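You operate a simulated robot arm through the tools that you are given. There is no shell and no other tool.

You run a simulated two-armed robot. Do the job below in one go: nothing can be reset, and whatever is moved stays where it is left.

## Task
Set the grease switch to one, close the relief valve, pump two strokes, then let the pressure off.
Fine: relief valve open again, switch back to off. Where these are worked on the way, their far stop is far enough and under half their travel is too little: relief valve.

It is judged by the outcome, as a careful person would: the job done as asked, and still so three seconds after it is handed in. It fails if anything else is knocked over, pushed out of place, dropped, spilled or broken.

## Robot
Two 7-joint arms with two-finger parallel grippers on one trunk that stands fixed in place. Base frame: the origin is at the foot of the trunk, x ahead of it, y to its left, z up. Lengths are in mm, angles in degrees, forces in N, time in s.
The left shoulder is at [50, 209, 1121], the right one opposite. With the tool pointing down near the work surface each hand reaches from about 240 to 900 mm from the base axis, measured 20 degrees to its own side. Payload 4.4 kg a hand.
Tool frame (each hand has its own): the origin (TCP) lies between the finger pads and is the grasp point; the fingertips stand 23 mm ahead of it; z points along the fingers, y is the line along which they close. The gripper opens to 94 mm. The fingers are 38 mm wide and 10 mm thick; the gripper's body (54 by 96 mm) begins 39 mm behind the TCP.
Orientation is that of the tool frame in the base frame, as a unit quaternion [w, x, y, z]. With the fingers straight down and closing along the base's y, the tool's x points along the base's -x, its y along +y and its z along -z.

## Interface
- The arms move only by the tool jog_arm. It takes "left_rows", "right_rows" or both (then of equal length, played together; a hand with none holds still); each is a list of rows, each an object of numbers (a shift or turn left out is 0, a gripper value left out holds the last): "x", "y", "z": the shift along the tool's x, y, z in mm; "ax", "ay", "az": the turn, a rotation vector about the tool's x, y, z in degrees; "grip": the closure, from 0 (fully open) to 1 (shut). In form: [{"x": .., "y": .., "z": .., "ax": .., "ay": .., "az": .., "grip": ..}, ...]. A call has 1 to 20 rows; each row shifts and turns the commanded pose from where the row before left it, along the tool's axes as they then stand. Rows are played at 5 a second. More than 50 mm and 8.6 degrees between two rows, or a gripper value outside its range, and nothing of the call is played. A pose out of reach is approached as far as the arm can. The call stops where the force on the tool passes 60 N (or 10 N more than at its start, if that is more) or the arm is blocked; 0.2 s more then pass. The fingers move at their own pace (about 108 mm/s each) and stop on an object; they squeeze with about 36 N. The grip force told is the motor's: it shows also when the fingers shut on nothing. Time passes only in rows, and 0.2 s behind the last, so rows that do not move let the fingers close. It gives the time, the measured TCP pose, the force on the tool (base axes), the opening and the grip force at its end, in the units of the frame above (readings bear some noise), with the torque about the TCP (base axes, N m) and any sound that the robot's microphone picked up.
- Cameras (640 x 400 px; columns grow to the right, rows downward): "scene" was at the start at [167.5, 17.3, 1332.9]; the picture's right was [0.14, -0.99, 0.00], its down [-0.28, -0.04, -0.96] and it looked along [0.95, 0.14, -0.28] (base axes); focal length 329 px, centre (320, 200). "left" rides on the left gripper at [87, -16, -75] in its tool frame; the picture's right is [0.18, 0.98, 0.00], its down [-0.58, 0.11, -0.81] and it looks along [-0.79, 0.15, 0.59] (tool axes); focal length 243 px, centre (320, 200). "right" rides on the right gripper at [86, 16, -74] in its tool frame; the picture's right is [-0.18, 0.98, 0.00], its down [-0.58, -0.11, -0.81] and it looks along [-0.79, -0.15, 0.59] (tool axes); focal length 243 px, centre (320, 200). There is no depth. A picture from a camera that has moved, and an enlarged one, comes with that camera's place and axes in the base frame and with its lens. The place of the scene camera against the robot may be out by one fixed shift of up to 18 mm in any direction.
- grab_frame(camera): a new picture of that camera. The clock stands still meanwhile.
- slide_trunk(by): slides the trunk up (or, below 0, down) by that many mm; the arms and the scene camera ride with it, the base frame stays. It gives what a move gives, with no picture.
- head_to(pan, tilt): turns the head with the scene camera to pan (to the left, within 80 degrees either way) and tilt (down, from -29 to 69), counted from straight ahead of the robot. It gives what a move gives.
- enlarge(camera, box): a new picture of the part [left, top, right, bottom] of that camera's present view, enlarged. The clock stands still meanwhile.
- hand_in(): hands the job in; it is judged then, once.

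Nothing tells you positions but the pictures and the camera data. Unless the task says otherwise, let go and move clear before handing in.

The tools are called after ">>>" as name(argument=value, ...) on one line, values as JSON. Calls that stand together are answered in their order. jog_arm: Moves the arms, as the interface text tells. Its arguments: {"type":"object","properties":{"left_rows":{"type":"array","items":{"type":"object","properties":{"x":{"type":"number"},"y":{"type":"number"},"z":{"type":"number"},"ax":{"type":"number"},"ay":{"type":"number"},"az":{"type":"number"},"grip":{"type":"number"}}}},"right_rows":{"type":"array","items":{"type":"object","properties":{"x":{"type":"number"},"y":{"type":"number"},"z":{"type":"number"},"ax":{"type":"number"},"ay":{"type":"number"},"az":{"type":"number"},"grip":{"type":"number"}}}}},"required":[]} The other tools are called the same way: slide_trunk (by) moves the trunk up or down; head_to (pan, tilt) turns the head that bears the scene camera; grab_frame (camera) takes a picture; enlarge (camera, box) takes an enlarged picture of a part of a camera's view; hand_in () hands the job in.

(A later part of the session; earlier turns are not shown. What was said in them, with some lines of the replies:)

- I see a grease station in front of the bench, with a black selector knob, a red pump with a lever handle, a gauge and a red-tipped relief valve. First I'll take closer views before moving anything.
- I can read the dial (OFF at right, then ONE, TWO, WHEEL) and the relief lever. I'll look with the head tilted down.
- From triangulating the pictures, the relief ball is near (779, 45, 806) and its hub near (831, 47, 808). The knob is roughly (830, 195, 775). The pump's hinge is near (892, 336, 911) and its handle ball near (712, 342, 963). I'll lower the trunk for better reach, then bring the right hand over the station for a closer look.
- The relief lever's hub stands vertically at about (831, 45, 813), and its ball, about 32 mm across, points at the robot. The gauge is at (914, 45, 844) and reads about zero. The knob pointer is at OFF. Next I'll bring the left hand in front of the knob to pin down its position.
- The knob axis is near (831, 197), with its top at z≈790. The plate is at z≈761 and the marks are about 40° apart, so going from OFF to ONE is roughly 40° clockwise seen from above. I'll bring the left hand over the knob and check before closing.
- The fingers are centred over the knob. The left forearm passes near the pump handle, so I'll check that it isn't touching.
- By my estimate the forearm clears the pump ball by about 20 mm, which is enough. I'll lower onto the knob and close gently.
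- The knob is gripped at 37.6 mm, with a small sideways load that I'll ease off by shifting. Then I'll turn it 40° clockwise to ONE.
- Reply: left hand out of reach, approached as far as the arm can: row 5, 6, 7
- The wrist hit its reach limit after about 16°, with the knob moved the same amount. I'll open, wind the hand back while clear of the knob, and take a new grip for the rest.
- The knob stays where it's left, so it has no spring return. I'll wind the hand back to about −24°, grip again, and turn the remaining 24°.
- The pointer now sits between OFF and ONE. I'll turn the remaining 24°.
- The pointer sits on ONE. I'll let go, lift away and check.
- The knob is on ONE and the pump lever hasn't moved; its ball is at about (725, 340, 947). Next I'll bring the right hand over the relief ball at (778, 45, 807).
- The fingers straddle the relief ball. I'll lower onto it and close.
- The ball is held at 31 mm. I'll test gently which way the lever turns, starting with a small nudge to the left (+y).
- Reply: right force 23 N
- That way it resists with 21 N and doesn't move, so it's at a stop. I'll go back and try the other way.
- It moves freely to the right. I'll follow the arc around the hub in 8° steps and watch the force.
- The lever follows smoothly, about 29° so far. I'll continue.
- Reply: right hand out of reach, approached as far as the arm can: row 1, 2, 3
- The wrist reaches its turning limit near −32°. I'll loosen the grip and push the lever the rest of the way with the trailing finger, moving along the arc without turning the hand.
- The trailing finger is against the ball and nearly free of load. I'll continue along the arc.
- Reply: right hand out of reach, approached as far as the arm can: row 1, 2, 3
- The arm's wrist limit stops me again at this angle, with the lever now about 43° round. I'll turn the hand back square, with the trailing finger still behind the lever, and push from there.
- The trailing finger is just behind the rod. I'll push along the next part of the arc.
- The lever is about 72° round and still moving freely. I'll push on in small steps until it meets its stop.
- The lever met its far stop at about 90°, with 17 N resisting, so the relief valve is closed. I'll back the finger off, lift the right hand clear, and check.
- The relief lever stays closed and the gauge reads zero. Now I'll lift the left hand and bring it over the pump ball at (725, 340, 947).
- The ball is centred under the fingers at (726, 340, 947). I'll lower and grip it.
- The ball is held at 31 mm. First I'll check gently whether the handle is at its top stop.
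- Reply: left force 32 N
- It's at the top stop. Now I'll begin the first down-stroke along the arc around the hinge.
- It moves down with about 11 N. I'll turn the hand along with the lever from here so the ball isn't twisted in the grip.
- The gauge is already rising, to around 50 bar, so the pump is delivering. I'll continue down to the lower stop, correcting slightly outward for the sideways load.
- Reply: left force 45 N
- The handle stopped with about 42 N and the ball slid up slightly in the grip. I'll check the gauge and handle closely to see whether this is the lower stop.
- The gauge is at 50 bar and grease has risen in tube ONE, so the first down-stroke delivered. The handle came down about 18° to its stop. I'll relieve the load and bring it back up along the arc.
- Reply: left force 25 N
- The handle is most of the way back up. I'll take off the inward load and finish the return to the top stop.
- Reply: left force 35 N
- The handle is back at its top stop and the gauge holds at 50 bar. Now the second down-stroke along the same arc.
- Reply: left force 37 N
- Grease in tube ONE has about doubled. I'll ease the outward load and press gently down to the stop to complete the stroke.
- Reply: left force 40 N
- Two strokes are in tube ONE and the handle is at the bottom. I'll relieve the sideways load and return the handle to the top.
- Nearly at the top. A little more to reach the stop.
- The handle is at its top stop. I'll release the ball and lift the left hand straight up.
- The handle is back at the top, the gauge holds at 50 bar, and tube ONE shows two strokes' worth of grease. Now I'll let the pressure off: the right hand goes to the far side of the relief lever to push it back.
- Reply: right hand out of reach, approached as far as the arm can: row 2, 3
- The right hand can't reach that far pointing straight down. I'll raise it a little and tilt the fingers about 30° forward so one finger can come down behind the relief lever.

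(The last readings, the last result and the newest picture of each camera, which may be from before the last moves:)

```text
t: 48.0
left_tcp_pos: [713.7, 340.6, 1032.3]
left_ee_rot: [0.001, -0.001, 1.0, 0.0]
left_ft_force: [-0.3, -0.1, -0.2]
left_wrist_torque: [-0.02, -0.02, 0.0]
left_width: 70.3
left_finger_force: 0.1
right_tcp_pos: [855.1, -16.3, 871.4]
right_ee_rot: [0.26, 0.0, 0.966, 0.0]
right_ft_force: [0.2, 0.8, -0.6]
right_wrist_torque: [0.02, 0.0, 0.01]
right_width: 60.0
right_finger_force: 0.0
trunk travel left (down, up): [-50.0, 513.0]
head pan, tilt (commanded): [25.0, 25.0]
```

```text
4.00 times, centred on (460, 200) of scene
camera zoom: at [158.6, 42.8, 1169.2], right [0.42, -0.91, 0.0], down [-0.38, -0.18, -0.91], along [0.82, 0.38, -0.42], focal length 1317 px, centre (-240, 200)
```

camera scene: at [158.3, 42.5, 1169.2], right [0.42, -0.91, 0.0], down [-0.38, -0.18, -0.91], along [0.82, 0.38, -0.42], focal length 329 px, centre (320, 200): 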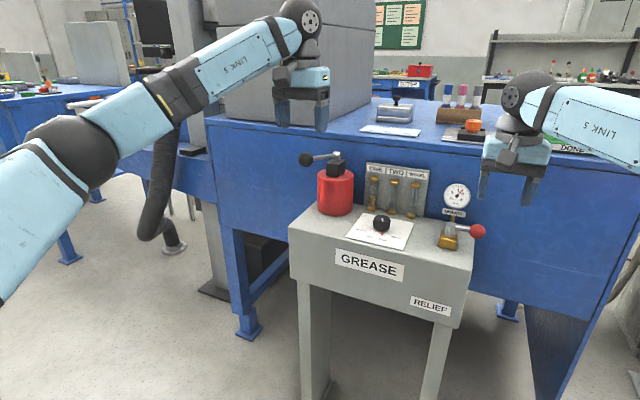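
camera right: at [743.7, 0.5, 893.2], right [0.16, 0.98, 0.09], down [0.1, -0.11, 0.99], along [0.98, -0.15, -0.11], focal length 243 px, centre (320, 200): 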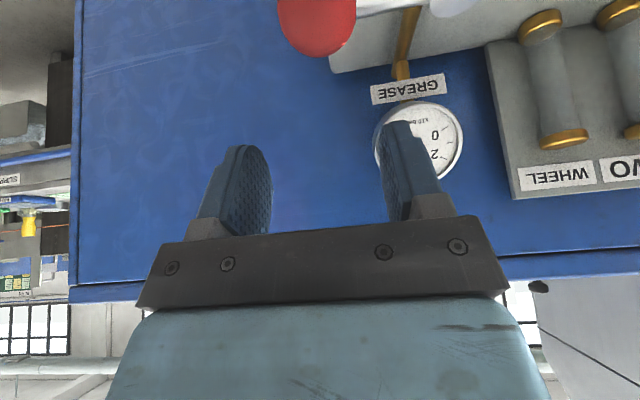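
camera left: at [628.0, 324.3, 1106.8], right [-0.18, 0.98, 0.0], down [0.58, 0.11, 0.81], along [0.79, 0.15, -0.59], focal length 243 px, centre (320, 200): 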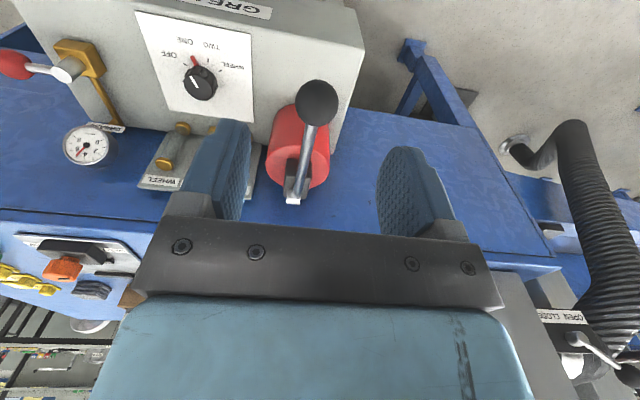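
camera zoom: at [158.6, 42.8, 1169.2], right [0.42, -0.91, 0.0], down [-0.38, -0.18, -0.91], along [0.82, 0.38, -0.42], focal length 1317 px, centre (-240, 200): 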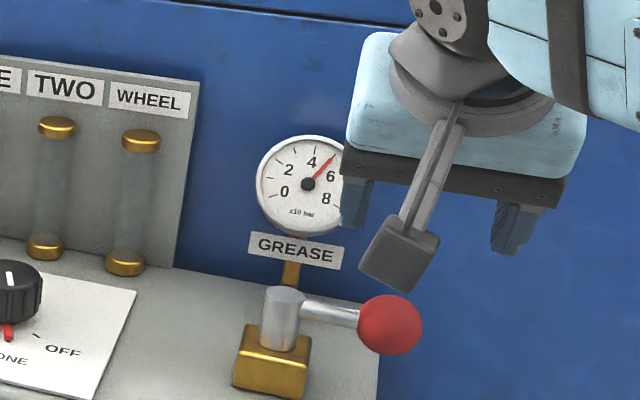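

The +y finger is aligned beyond the lever rod, clear of the gauge. I'll lower it straight down behind the rod.

>>> jog_arm(right_rows=[{"x": 7.5, "z": 13}, {"x": 7.5, "z": 13}, {"x": 7.5, "z": 13}])

>>> grab_frame(camera="right")

>>> enlarge(camera="scene", box=[400, 150, 520, 250])

```text
t: 48.8
left_tcp_pos: [715.0, 340.5, 1031.4]
left_ee_rot: [0.0, -0.001, 1.0, -0.001]
left_ft_force: [-0.6, -0.5, -0.6]
left_wrist_torque: [0.01, -0.01, 0.0]
left_width: 70.6
left_finger_force: 0.1
right_tcp_pos: [855.8, -17.5, 826.0]
right_ee_rot: [0.259, 0.0, 0.966, -0.001]
right_ft_force: [-0.7, 0.8, 0.1]
right_wrist_torque: [0.0, 0.0, 0.01]
right_width: 60.3
right_finger_force: 0.1
trunk travel left (down, up): [-50.0, 513.0]
head pan, tilt (commanded): [25.0, 25.0]
```

```text
taken
camera right: at [743.9, 0.2, 847.0], right [0.16, 0.98, 0.09], down [0.1, -0.11, 0.99], along [0.98, -0.15, -0.12], focal length 243 px, centre (320, 200)
```

right: 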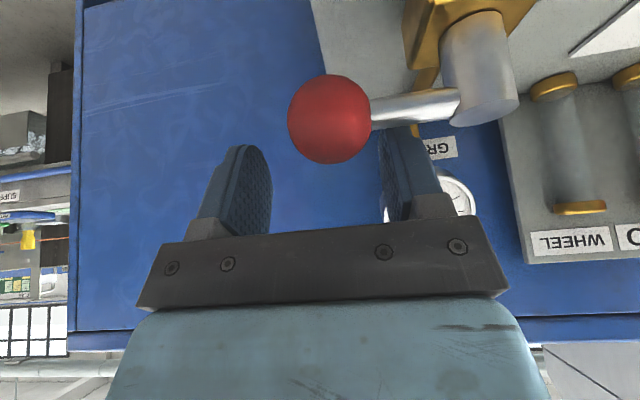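

```text
4.00 times, centred on (460, 200) of scene
camera zoom: at [158.9, 42.7, 1169.2], right [0.42, -0.91, 0.0], down [-0.38, -0.18, -0.91], along [0.82, 0.38, -0.42], focal length 1317 px, centre (-240, 200)
```

zoom: 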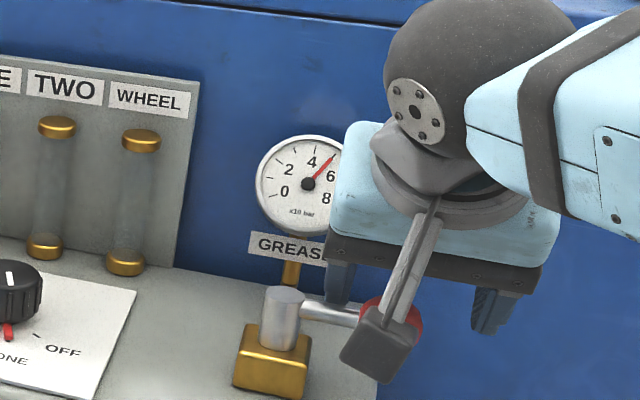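

The finger is hooked behind the rod. Now I'll draw the lever back toward me along its arc.

>>> jog_arm(right_rows=[{"x": 8, "y": -0.5}, {"x": 3.8, "y": -2.5, "z": -2.2}, {"x": 4.4, "y": -1.6, "z": -2.5}, {"x": 4.9, "y": -0.5, "z": -2.8}, {}])

>>> grab_frame(camera="right")

>>> enlarge(camera="scene", box=[400, 150, 520, 250])

```text
t: 50.0
left_tcp_pos: [714.5, 340.2, 1031.7]
left_ee_rot: [0.0, -0.001, 1.0, 0.0]
left_ft_force: [0.2, -0.4, -0.1]
left_wrist_torque: [-0.03, 0.0, 0.01]
left_width: 70.6
left_finger_force: 0.1
right_tcp_pos: [833.8, -22.3, 822.8]
right_ee_rot: [0.258, 0.0, 0.966, -0.001]
right_ft_force: [0.4, 0.3, 2.3]
right_wrist_torque: [0.09, 0.01, -0.07]
right_width: 60.2
right_finger_force: 0.0
trunk travel left (down, up): [-50.0, 513.0]
head pan, tilt (commanded): [25.0, 25.0]
```

```text
taken
camera right: at [721.9, -4.9, 844.2], right [0.16, 0.98, 0.09], down [0.1, -0.11, 0.99], along [0.98, -0.15, -0.12], focal length 243 px, centre (320, 200)
```

right: 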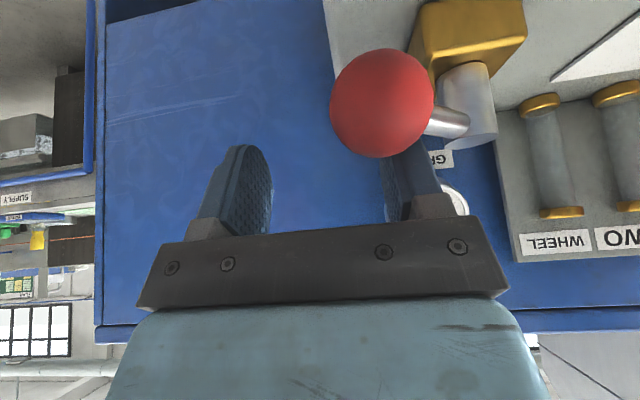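

```text
4.00 times, centred on (460, 200) of scene
camera zoom: at [158.4, 42.7, 1169.2], right [0.42, -0.91, 0.0], down [-0.38, -0.18, -0.91], along [0.82, 0.38, -0.42], focal length 1317 px, centre (-240, 200)
```

zoom: 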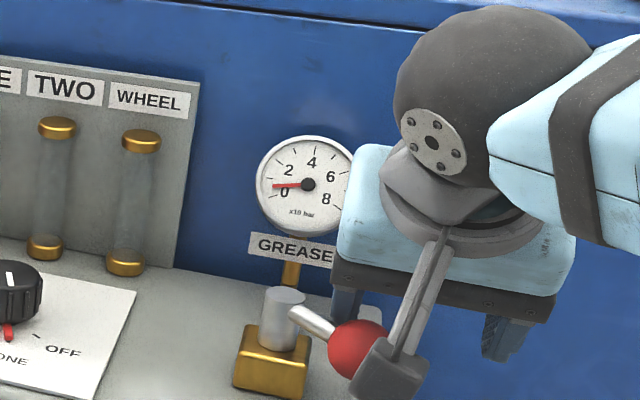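

The gauge is dropping as the lever comes back, now about halfway. I'll continue.

>>> jog_arm(right_rows=[{"x": 5.1, "y": 0.7, "z": -2.9}, {"x": 5.2, "y": 1.9, "z": -3}, {}])

>>> grab_frame(camera="right")

>>> enlarge(camera="scene", box=[400, 150, 520, 250])

```text
t: 50.8
left_tcp_pos: [714.5, 340.0, 1032.4]
left_ee_rot: [0.0, -0.001, 1.0, -0.001]
left_ft_force: [-0.4, -0.9, -0.9]
left_wrist_torque: [0.0, -0.05, 0.03]
left_width: 70.5
left_finger_force: 0.1
right_tcp_pos: [820.8, -18.7, 822.3]
right_ee_rot: [0.259, 0.0, 0.966, 0.0]
right_ft_force: [0.2, -0.7, 0.7]
right_wrist_torque: [-0.02, 0.0, 0.0]
right_width: 60.1
right_finger_force: 0.1
trunk travel left (down, up): [-50.0, 513.0]
head pan, tilt (commanded): [25.0, 25.0]
```

```text
taken
camera right: at [710.0, -1.9, 843.6], right [0.16, 0.98, 0.09], down [0.1, -0.11, 0.99], along [0.98, -0.15, -0.12], focal length 243 px, centre (320, 200)
```

right: 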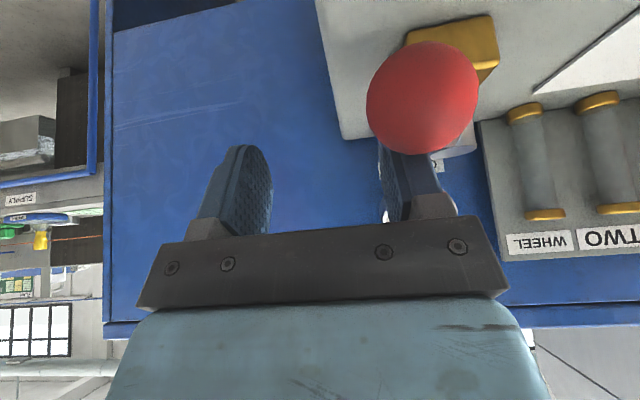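

```text
4.00 times, centred on (460, 200) of scene
camera zoom: at [158.6, 42.7, 1169.2], right [0.42, -0.91, 0.0], down [-0.38, -0.18, -0.91], along [0.82, 0.38, -0.42], focal length 1317 px, centre (-240, 200)
```

zoom: 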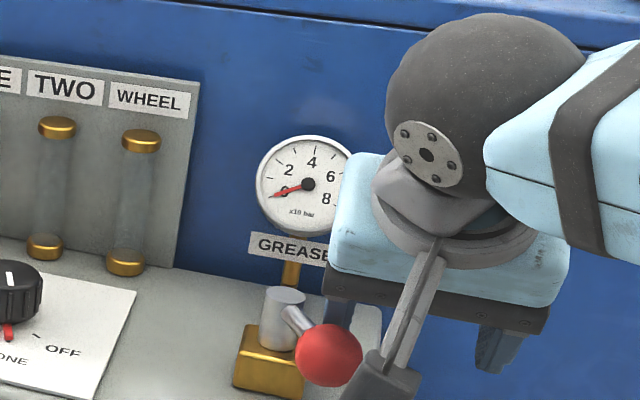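

The gauge has fallen to zero with the lever about 27° from its stop. I'll move the finger round to the right side of the ball and push it left to finish opening.

>>> jog_arm(right_rows=[{"y": -21}, {"x": 18.1, "z": -10.4}, {"x": 18.1, "z": -10.4}, {"y": 8}, {"y": 7}, {"y": 6}, {}])

>>> grab_frame(camera="right")

>>> enlarge(camera="scene", box=[400, 150, 520, 250])

```text
t: 52.4
left_tcp_pos: [714.1, 340.8, 1032.2]
left_ee_rot: [0.001, 0.0, 1.0, 0.001]
left_ft_force: [-0.1, -0.8, -0.2]
left_wrist_torque: [-0.02, 0.01, 0.03]
left_width: 70.6
left_finger_force: 0.1
right_tcp_pos: [779.9, -19.4, 822.2]
right_ee_rot: [0.259, 0.0, 0.966, 0.0]
right_ft_force: [-0.1, -0.1, 0.0]
right_wrist_torque: [0.02, 0.03, -0.01]
right_width: 59.9
right_finger_force: 0.0
trunk travel left (down, up): [-50.0, 513.0]
head pan, tilt (commanded): [25.0, 25.0]
```

```text
taken
camera right: at [668.4, -1.9, 844.0], right [0.16, 0.98, 0.09], down [0.1, -0.11, 0.99], along [0.98, -0.15, -0.12], focal length 243 px, centre (320, 200)
```

right: 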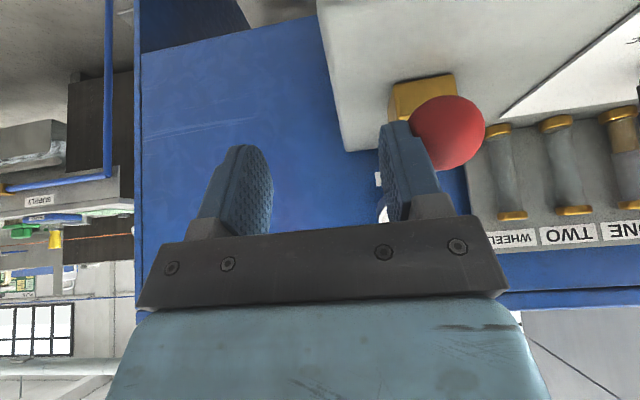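

```text
4.00 times, centred on (460, 200) of scene
camera zoom: at [158.6, 42.7, 1169.2], right [0.42, -0.91, 0.0], down [-0.38, -0.18, -0.91], along [0.82, 0.38, -0.42], focal length 1317 px, centre (-240, 200)
```

zoom: 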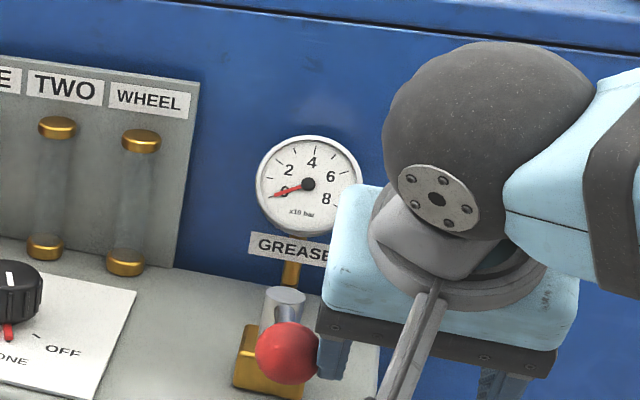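

Almost there, about 5° left. I'll make small pushes up to the stop.

>>> jog_arm(right_rows=[{"y": 3}, {"y": 3}, {"y": 2}, {}])

```text
t: 53.4
left_tcp_pos: [715.2, 339.2, 1032.8]
left_ee_rot: [0.001, -0.002, 1.0, 0.0]
left_ft_force: [0.4, 0.2, 0.2]
left_wrist_torque: [0.0, 0.01, 0.01]
left_width: 70.1
left_finger_force: 0.1
right_tcp_pos: [779.8, -12.3, 824.0]
right_ee_rot: [0.259, 0.0, 0.966, -0.001]
right_ft_force: [-2.5, -2.2, 0.8]
right_wrist_torque: [-0.04, 0.04, 0.06]
right_width: 59.1
right_finger_force: 0.0
trunk travel left (down, up): [-50.0, 513.0]
head pan, tilt (commanded): [25.0, 25.0]
```

>>> jog_arm(right_rows=[{"y": 2}, {"y": 2}, {}])

>>> grab_frame(camera="right")

```text
t: 54.2
left_tcp_pos: [714.3, 339.3, 1033.4]
left_ee_rot: [0.002, -0.001, 1.0, 0.001]
left_ft_force: [-0.1, 0.0, 0.7]
left_wrist_torque: [0.0, 0.0, 0.01]
left_width: 70.5
left_finger_force: 0.1
right_tcp_pos: [779.3, -8.7, 824.2]
right_ee_rot: [0.26, 0.001, 0.966, -0.001]
right_ft_force: [-3.6, -13.1, 1.7]
right_wrist_torque: [-0.14, 0.06, 0.13]
right_width: 54.4
right_finger_force: 0.0
trunk travel left (down, up): [-50.0, 513.0]
head pan, tilt (commanded): [25.0, 25.0]
```

```text
taken
camera right: at [668.6, 8.7, 844.3], right [0.16, 0.98, 0.09], down [0.1, -0.11, 0.99], along [0.98, -0.15, -0.12], focal length 243 px, centre (320, 200)
```

right: 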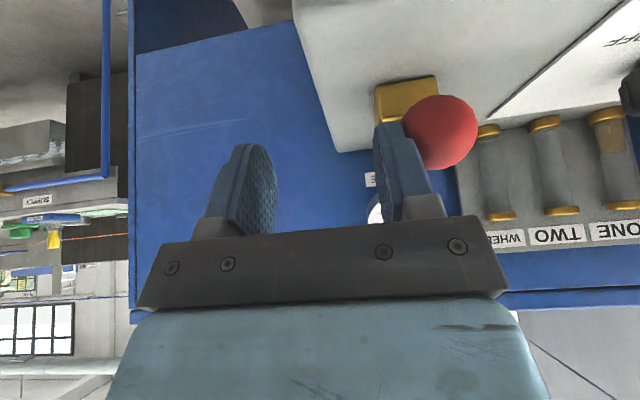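

The relief lever is back against its original stop, with 13 N resisting. I'll back the finger off and lift the right hand clear.

>>> jog_arm(right_rows=[{"y": -14}, {"x": -12.5, "z": -21.7}, {"x": -12.5, "z": -21.7}, {"x": -12.5, "z": -21.7}, {"x": -12.5, "z": -21.7}, {"ay": 7.5}, {"ay": 7.5}, {"ay": 7.5}, {"ay": 7.5}, {"y": -35, "x": 10}, {"y": -35, "x": 10}])

>>> grab_frame(camera="scene")

>>> enlarge(camera="scene", box=[280, 130, 520, 280])

>>> grab_frame(camera="right")

```text
t: 56.6
left_tcp_pos: [713.6, 339.8, 1032.5]
left_ee_rot: [0.001, 0.0, 1.0, 0.0]
left_ft_force: [0.7, 0.6, -0.2]
left_wrist_torque: [0.04, 0.0, 0.03]
left_width: 70.5
left_finger_force: 0.1
right_tcp_pos: [757.6, -91.2, 921.7]
right_ee_rot: [-0.001, -0.001, 1.0, -0.001]
right_ft_force: [0.3, 0.8, -0.1]
right_wrist_torque: [0.01, 0.0, -0.02]
right_width: 60.4
right_finger_force: 0.1
trunk travel left (down, up): [-50.0, 513.0]
head pan, tilt (commanded): [25.0, 25.0]
```

```text
taken
camera scene: at [158.6, 42.5, 1169.2], right [0.42, -0.91, 0.0], down [-0.38, -0.18, -0.91], along [0.82, 0.38, -0.42], focal length 329 px, centre (320, 200)
```

scene: 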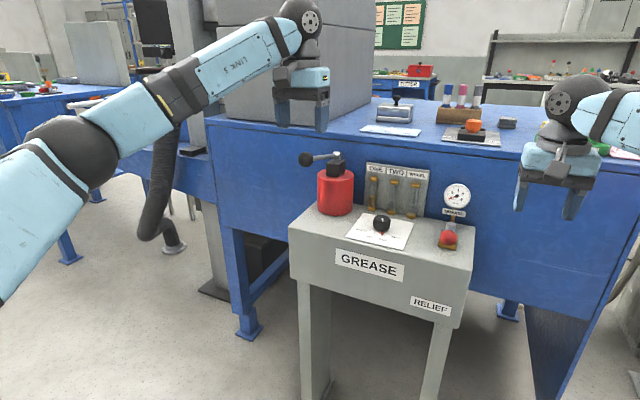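

```text
2.67 times, centred on (400, 205) of scene
camera zoom: at [158.6, 42.5, 1169.2], right [0.42, -0.91, 0.0], down [-0.38, -0.18, -0.91], along [0.82, 0.38, -0.42], focal length 878 px, centre (107, 187)
```

zoom: 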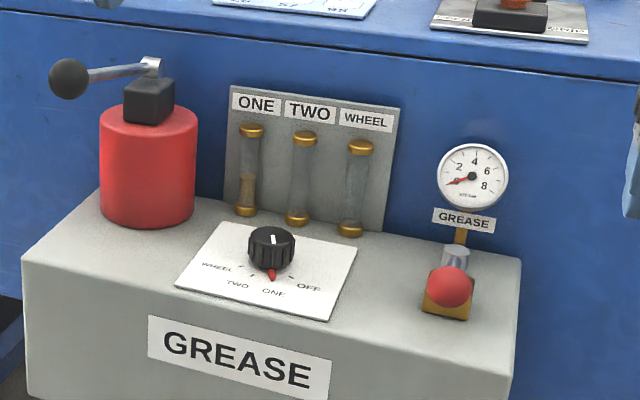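

```text
taken
camera right: at [672.3, -74.4, 997.1], right [0.18, 0.98, 0.0], down [0.58, -0.11, 0.81], along [0.79, -0.15, -0.59], focal length 243 px, centre (320, 200)
```

right: 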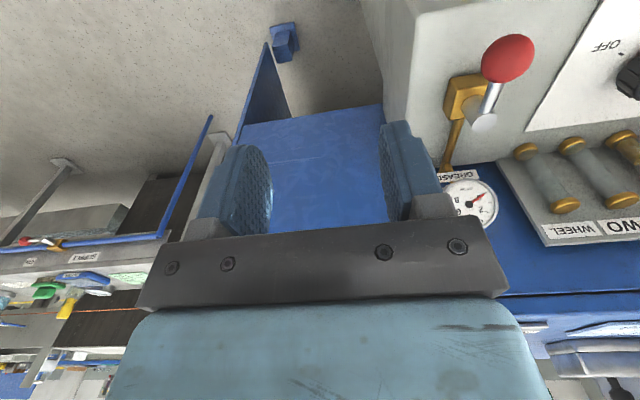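

Everything on the relief side is back: lever open, gauge at zero. Now I'll bring the left hand back over the knob to return it to OFF.

>>> jog_arm(left_rows=[{"y": -36.1}, {"y": -36.1}, {"y": -36.1}, {"y": -36.1}, {"x": -19.4, "z": 28.7}, {"x": -19.4, "z": 28.7}, {"x": -19.4, "z": 28.7}, {"x": -19.4, "z": 28.7}, {"x": -19.4, "z": 28.7}, {"x": -19.0, "z": 28.5}, {"z": 20}, {"z": 20, "az": 5}, {"az": 5}])

>>> grab_frame(camera="left")

>>> grab_frame(camera="scene")

```text
t: 59.4
left_tcp_pos: [830.5, 195.0, 819.0]
left_ee_rot: [0.0, 0.087, 0.996, 0.0]
left_ft_force: [0.4, -0.4, 0.0]
left_wrist_torque: [-0.01, 0.0, -0.01]
left_width: 70.5
left_finger_force: 0.0
right_tcp_pos: [758.5, -90.6, 923.3]
right_ee_rot: [0.0, 0.0, 1.0, 0.0]
right_ft_force: [0.0, -0.5, -0.7]
right_wrist_torque: [-0.01, 0.02, 0.0]
right_width: 60.0
right_finger_force: 0.0
trunk travel left (down, up): [-50.0, 513.0]
head pan, tilt (commanded): [25.0, 25.0]
```

```text
taken
camera left: at [743.2, 195.1, 893.9], right [-0.01, 1.0, 0.0], down [0.59, 0.01, 0.81], along [0.81, 0.01, -0.59], focal length 243 px, centre (320, 200)
```

left: 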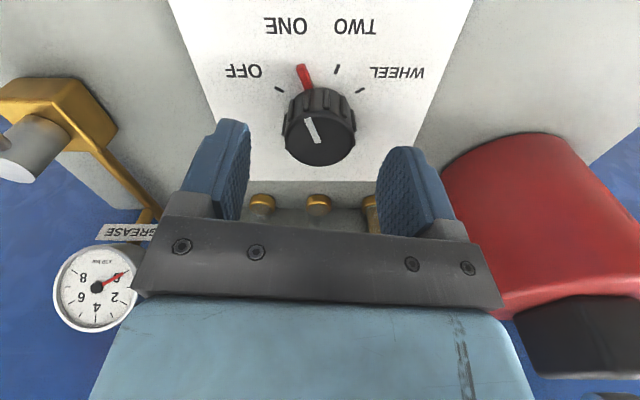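

```text
taken
camera scene: at [158.5, 42.7, 1169.3], right [0.42, -0.91, 0.0], down [-0.38, -0.18, -0.91], along [0.82, 0.38, -0.42], focal length 329 px, centre (320, 200)
```

scene: 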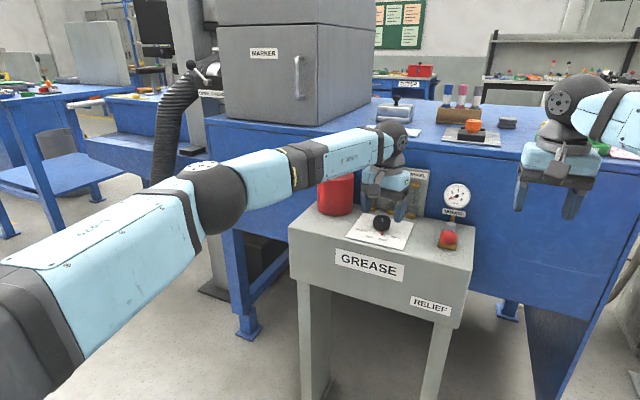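

The knob is centred between the fingers and the pointer is still on ONE. I'll lower, grip, and turn it back toward OFF.

>>> jog_arm(left_rows=[{"z": 8.5}, {"z": 8.5}, {"z": 8}, {"grip": 1}, {"grip": 1}, {"grip": 1}])

```text
t: 60.8
left_tcp_pos: [831.9, 195.1, 793.9]
left_ee_rot: [0.001, 0.087, 0.996, 0.0]
left_ft_force: [-4.0, -5.0, -4.3]
left_wrist_torque: [-0.21, -0.71, 0.03]
left_width: 37.5
left_finger_force: 45.3
right_tcp_pos: [756.9, -90.7, 922.3]
right_ee_rot: [0.0, 0.0, 1.0, 0.0]
right_ft_force: [-0.2, 0.4, -0.3]
right_wrist_torque: [-0.02, -0.01, -0.02]
right_width: 60.1
right_finger_force: 0.0
trunk travel left (down, up): [-50.0, 513.0]
head pan, tilt (commanded): [25.0, 25.0]
```

>>> jog_arm(left_rows=[{"az": -8}, {"az": -8}, {"az": -8}, {"az": -8}, {"az": -5}, {}])

>>> enlarge(camera="left", box=[200, 20, 440, 220])

>>> grab_frame(camera="scene")

```text
t: 62.2
left_tcp_pos: [830.9, 195.1, 794.3]
left_ee_rot: [0.001, -0.234, 0.972, 0.001]
left_ft_force: [-6.3, -6.1, -5.2]
left_wrist_torque: [0.1, 0.25, 0.03]
left_width: 37.5
left_finger_force: 44.9
right_tcp_pos: [758.0, -89.7, 922.4]
right_ee_rot: [0.0, 0.0, 1.0, 0.0]
right_ft_force: [-0.2, 0.2, 0.0]
right_wrist_torque: [-0.02, -0.01, -0.02]
right_width: 60.2
right_finger_force: 0.0
trunk travel left (down, up): [-50.0, 513.0]
head pan, tilt (commanded): [25.0, 25.0]
```

```text
2.00 times, centred on (320, 120) of left
camera zoom: at [761.6, 142.2, 868.4], right [-0.61, 0.79, 0.0], down [0.47, 0.36, 0.81], along [0.64, 0.49, -0.59], focal length 485 px, centre (320, 360)
```

zoom: 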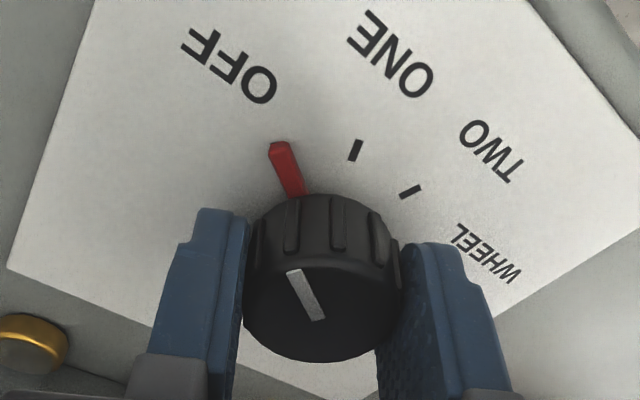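

```text
taken
camera scene: at [158.8, 42.5, 1169.2], right [0.42, -0.91, 0.0], down [-0.38, -0.18, -0.91], along [0.82, 0.38, -0.42], focal length 329 px, centre (320, 200)
```

scene: 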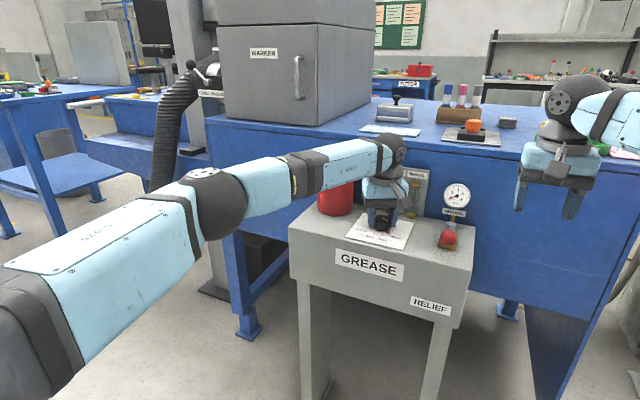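

The pointer is about 4° short of the OFF mark by my measurement. I'll turn it a little further.

>>> jog_arm(left_rows=[{"az": -4}, {}])

>>> enlarge(camera="left", box=[200, 20, 440, 220])

```text
t: 62.8
left_tcp_pos: [831.2, 194.9, 793.8]
left_ee_rot: [0.0, -0.268, 0.963, 0.0]
left_ft_force: [-4.3, -4.4, -5.8]
left_wrist_torque: [-0.11, 0.12, -0.28]
left_width: 37.6
left_finger_force: 45.8
right_tcp_pos: [757.8, -90.5, 922.0]
right_ee_rot: [0.001, -0.001, 1.0, 0.0]
right_ft_force: [-0.4, 0.5, 0.1]
right_wrist_torque: [0.03, -0.03, 0.01]
right_width: 60.0
right_finger_force: 0.0
trunk travel left (down, up): [-50.0, 513.0]
head pan, tilt (commanded): [25.0, 25.0]
```

```text
2.00 times, centred on (320, 120) of left
camera zoom: at [765.6, 137.7, 868.4], right [-0.67, 0.75, 0.0], down [0.44, 0.39, 0.81], along [0.6, 0.54, -0.59], focal length 485 px, centre (320, 360)
```

zoom: 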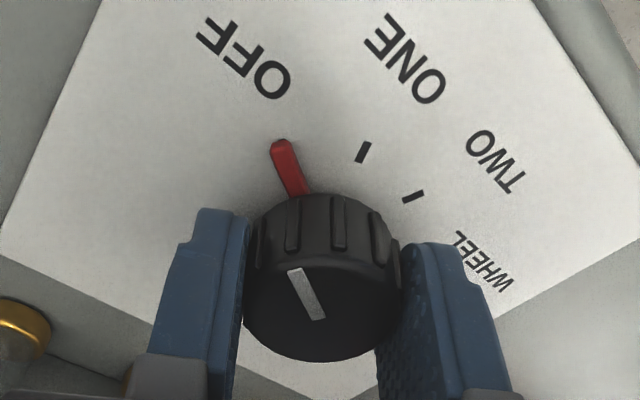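

The pointer is now about 43° from ONE, which matches the mark spacing, and a slight end-stop torque appeared. I'll let go, lift clear and compare with the original view.

>>> jog_arm(left_rows=[{"grip": 0.3}, {"grip": 0.3}, {"z": -20}, {"z": -35}, {"z": -35, "az": 8}, {"az": 8}, {"az": 8}, {"az": 7.1}, {"x": 33, "z": -19}, {"x": 33, "z": -19}, {"x": 33, "z": -19}, {"x": 32, "z": -18}])

>>> enlarge(camera="left", box=[220, 50, 420, 200])

>>> grab_frame(camera="scene")

>>> enlarge(camera="scene", box=[280, 130, 520, 280])

```text
t: 65.4
left_tcp_pos: [698.0, 195.6, 959.2]
left_ee_rot: [0.001, 0.0, 1.0, 0.0]
left_ft_force: [-0.6, -0.9, -0.3]
left_wrist_torque: [-0.02, -0.03, 0.02]
left_width: 65.9
left_finger_force: 0.0
right_tcp_pos: [758.1, -90.9, 922.8]
right_ee_rot: [0.001, 0.0, 1.0, 0.0]
right_ft_force: [-0.2, -0.8, -0.8]
right_wrist_torque: [-0.01, 0.02, -0.03]
right_width: 60.3
right_finger_force: 0.0
trunk travel left (down, up): [-50.0, 513.0]
head pan, tilt (commanded): [25.0, 25.0]
```

```text
2.67 times, centred on (320, 125) of left
camera zoom: at [612.6, 180.3, 1033.6], right [-0.18, 0.98, 0.0], down [0.58, 0.11, 0.81], along [0.79, 0.15, -0.59], focal length 647 px, centre (320, 400)
```

zoom: 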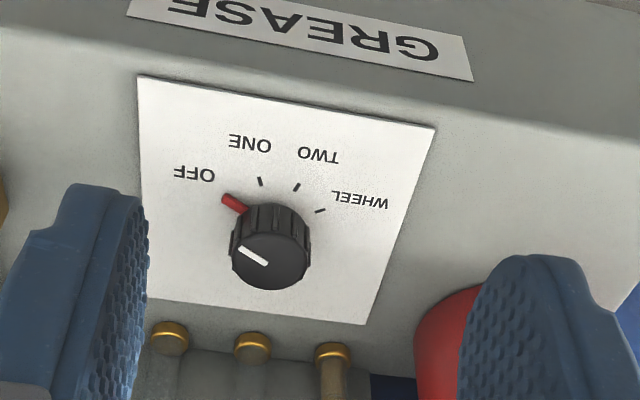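

```text
taken
camera scene: at [158.2, 42.8, 1169.3], right [0.42, -0.91, 0.0], down [-0.38, -0.18, -0.91], along [0.82, 0.38, -0.42], focal length 329 px, centre (320, 200)
```

scene: 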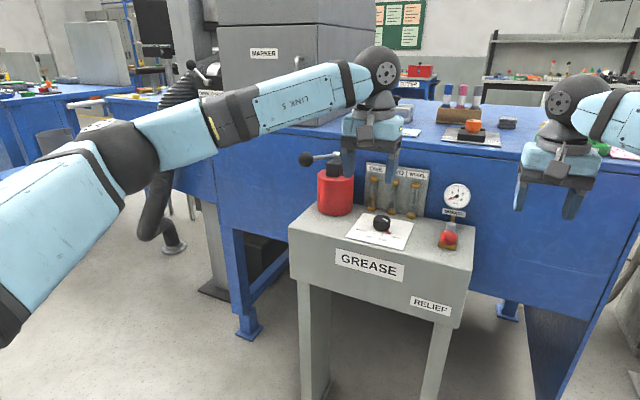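

```text
2.67 times, centred on (400, 205) of scene
camera zoom: at [158.2, 42.8, 1169.3], right [0.42, -0.91, 0.0], down [-0.38, -0.18, -0.91], along [0.82, 0.38, -0.42], focal length 878 px, centre (107, 187)
```

zoom: 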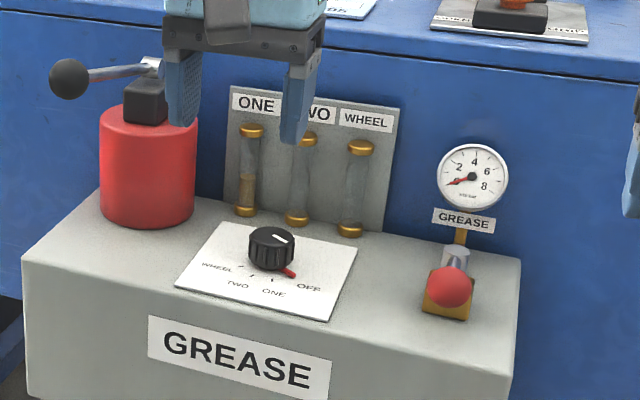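

The pointer is on OFF exactly as at the start. The relief lever is open, the gauge is at zero, the pump handle is up, and tube ONE holds two strokes of grease. I'll draw both hands back clear.

>>> jog_arm(left_rows=[{"x": 33, "z": -15}, {"x": 33, "z": -15}, {"x": 33, "z": -15}, {"x": 33, "z": -15}, {}], right_rows=[{"x": 33, "z": -20}, {"x": 33, "z": -20}, {"x": 33, "z": -20}, {"x": 33, "z": -20}, {}])

>>> grab_frame(camera="scene")

>>> enlarge(camera="scene", box=[280, 130, 520, 280])

>>> enlarge(camera="scene", box=[420, 170, 480, 250])

```text
t: 66.6
left_tcp_pos: [566.6, 195.5, 1019.2]
left_ee_rot: [0.001, 0.0, 1.0, -0.001]
left_ft_force: [-0.1, -1.1, 0.2]
left_wrist_torque: [-0.01, 0.02, -0.01]
left_width: 65.7
left_finger_force: 0.0
right_tcp_pos: [625.9, -92.6, 1000.9]
right_ee_rot: [0.0, 0.001, 1.0, 0.0]
right_ft_force: [0.1, -0.1, 0.6]
right_wrist_torque: [0.03, -0.01, -0.02]
right_width: 60.2
right_finger_force: 0.1
trunk travel left (down, up): [-50.0, 513.0]
head pan, tilt (commanded): [25.0, 25.0]
```

```text
taken
camera scene: at [158.8, 42.7, 1169.1], right [0.42, -0.91, 0.0], down [-0.38, -0.18, -0.91], along [0.82, 0.38, -0.42], focal length 329 px, centre (320, 200)
```

scene: 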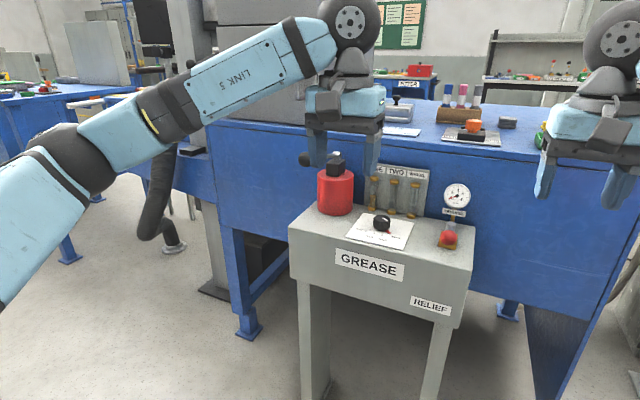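

```text
2.67 times, centred on (400, 205) of scene
camera zoom: at [158.8, 42.7, 1169.1], right [0.42, -0.91, 0.0], down [-0.38, -0.18, -0.91], along [0.82, 0.38, -0.42], focal length 878 px, centre (107, 187)
```

zoom: 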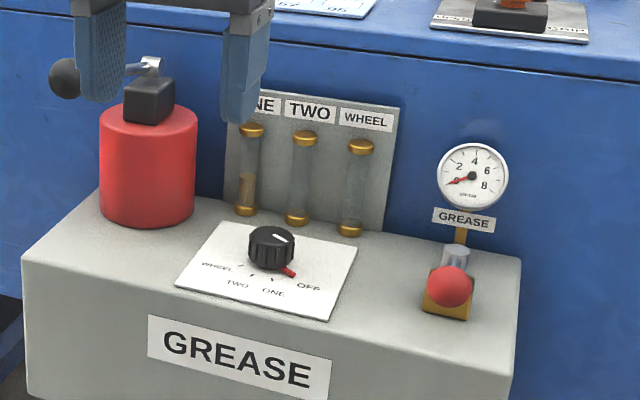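

```text
5.00 times, centred on (450, 210) of scene
camera zoom: at [158.8, 42.7, 1169.1], right [0.42, -0.91, 0.0], down [-0.38, -0.18, -0.91], along [0.82, 0.38, -0.42], focal length 1646 px, centre (-330, 150)
```

zoom: 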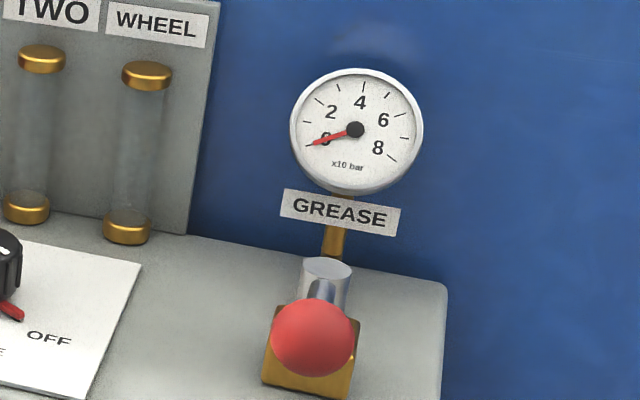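

Both hands are clear. The switch is on OFF, the relief valve is open at its original stop, and the gauge reads zero. The pump handle is up, tube ONE holds two strokes of grease, and nothing else appears to have moved, so I'm handing it in.

>>> hand_in()

```text
The job is handed in.
```

The job is done and handed in; I don't have the judge's result. I set the switch to ONE, closed the relief valve, pumped two strokes, let the pressure off, and turned the switch back to OFF.

- **Switch:** it finished on OFF, with the pointer where it started. On the way it stopped about 4° short of the ONE mark by my measurement. Grease still rose only in tube ONE.
- **Relief valve:** I closed it fully, about 90° to its far stop. It is now open again at its original stop.
- **Pump:** both strokes showed in tube ONE, with the level rising each time. The gauge reached about 50 bar on the first stroke and stayed there for the second. The handle is back at its top stop.
- **Pressure:** the gauge read zero at the end.

Both hands let go and moved clear, and I saw nothing else moved or knocked over.
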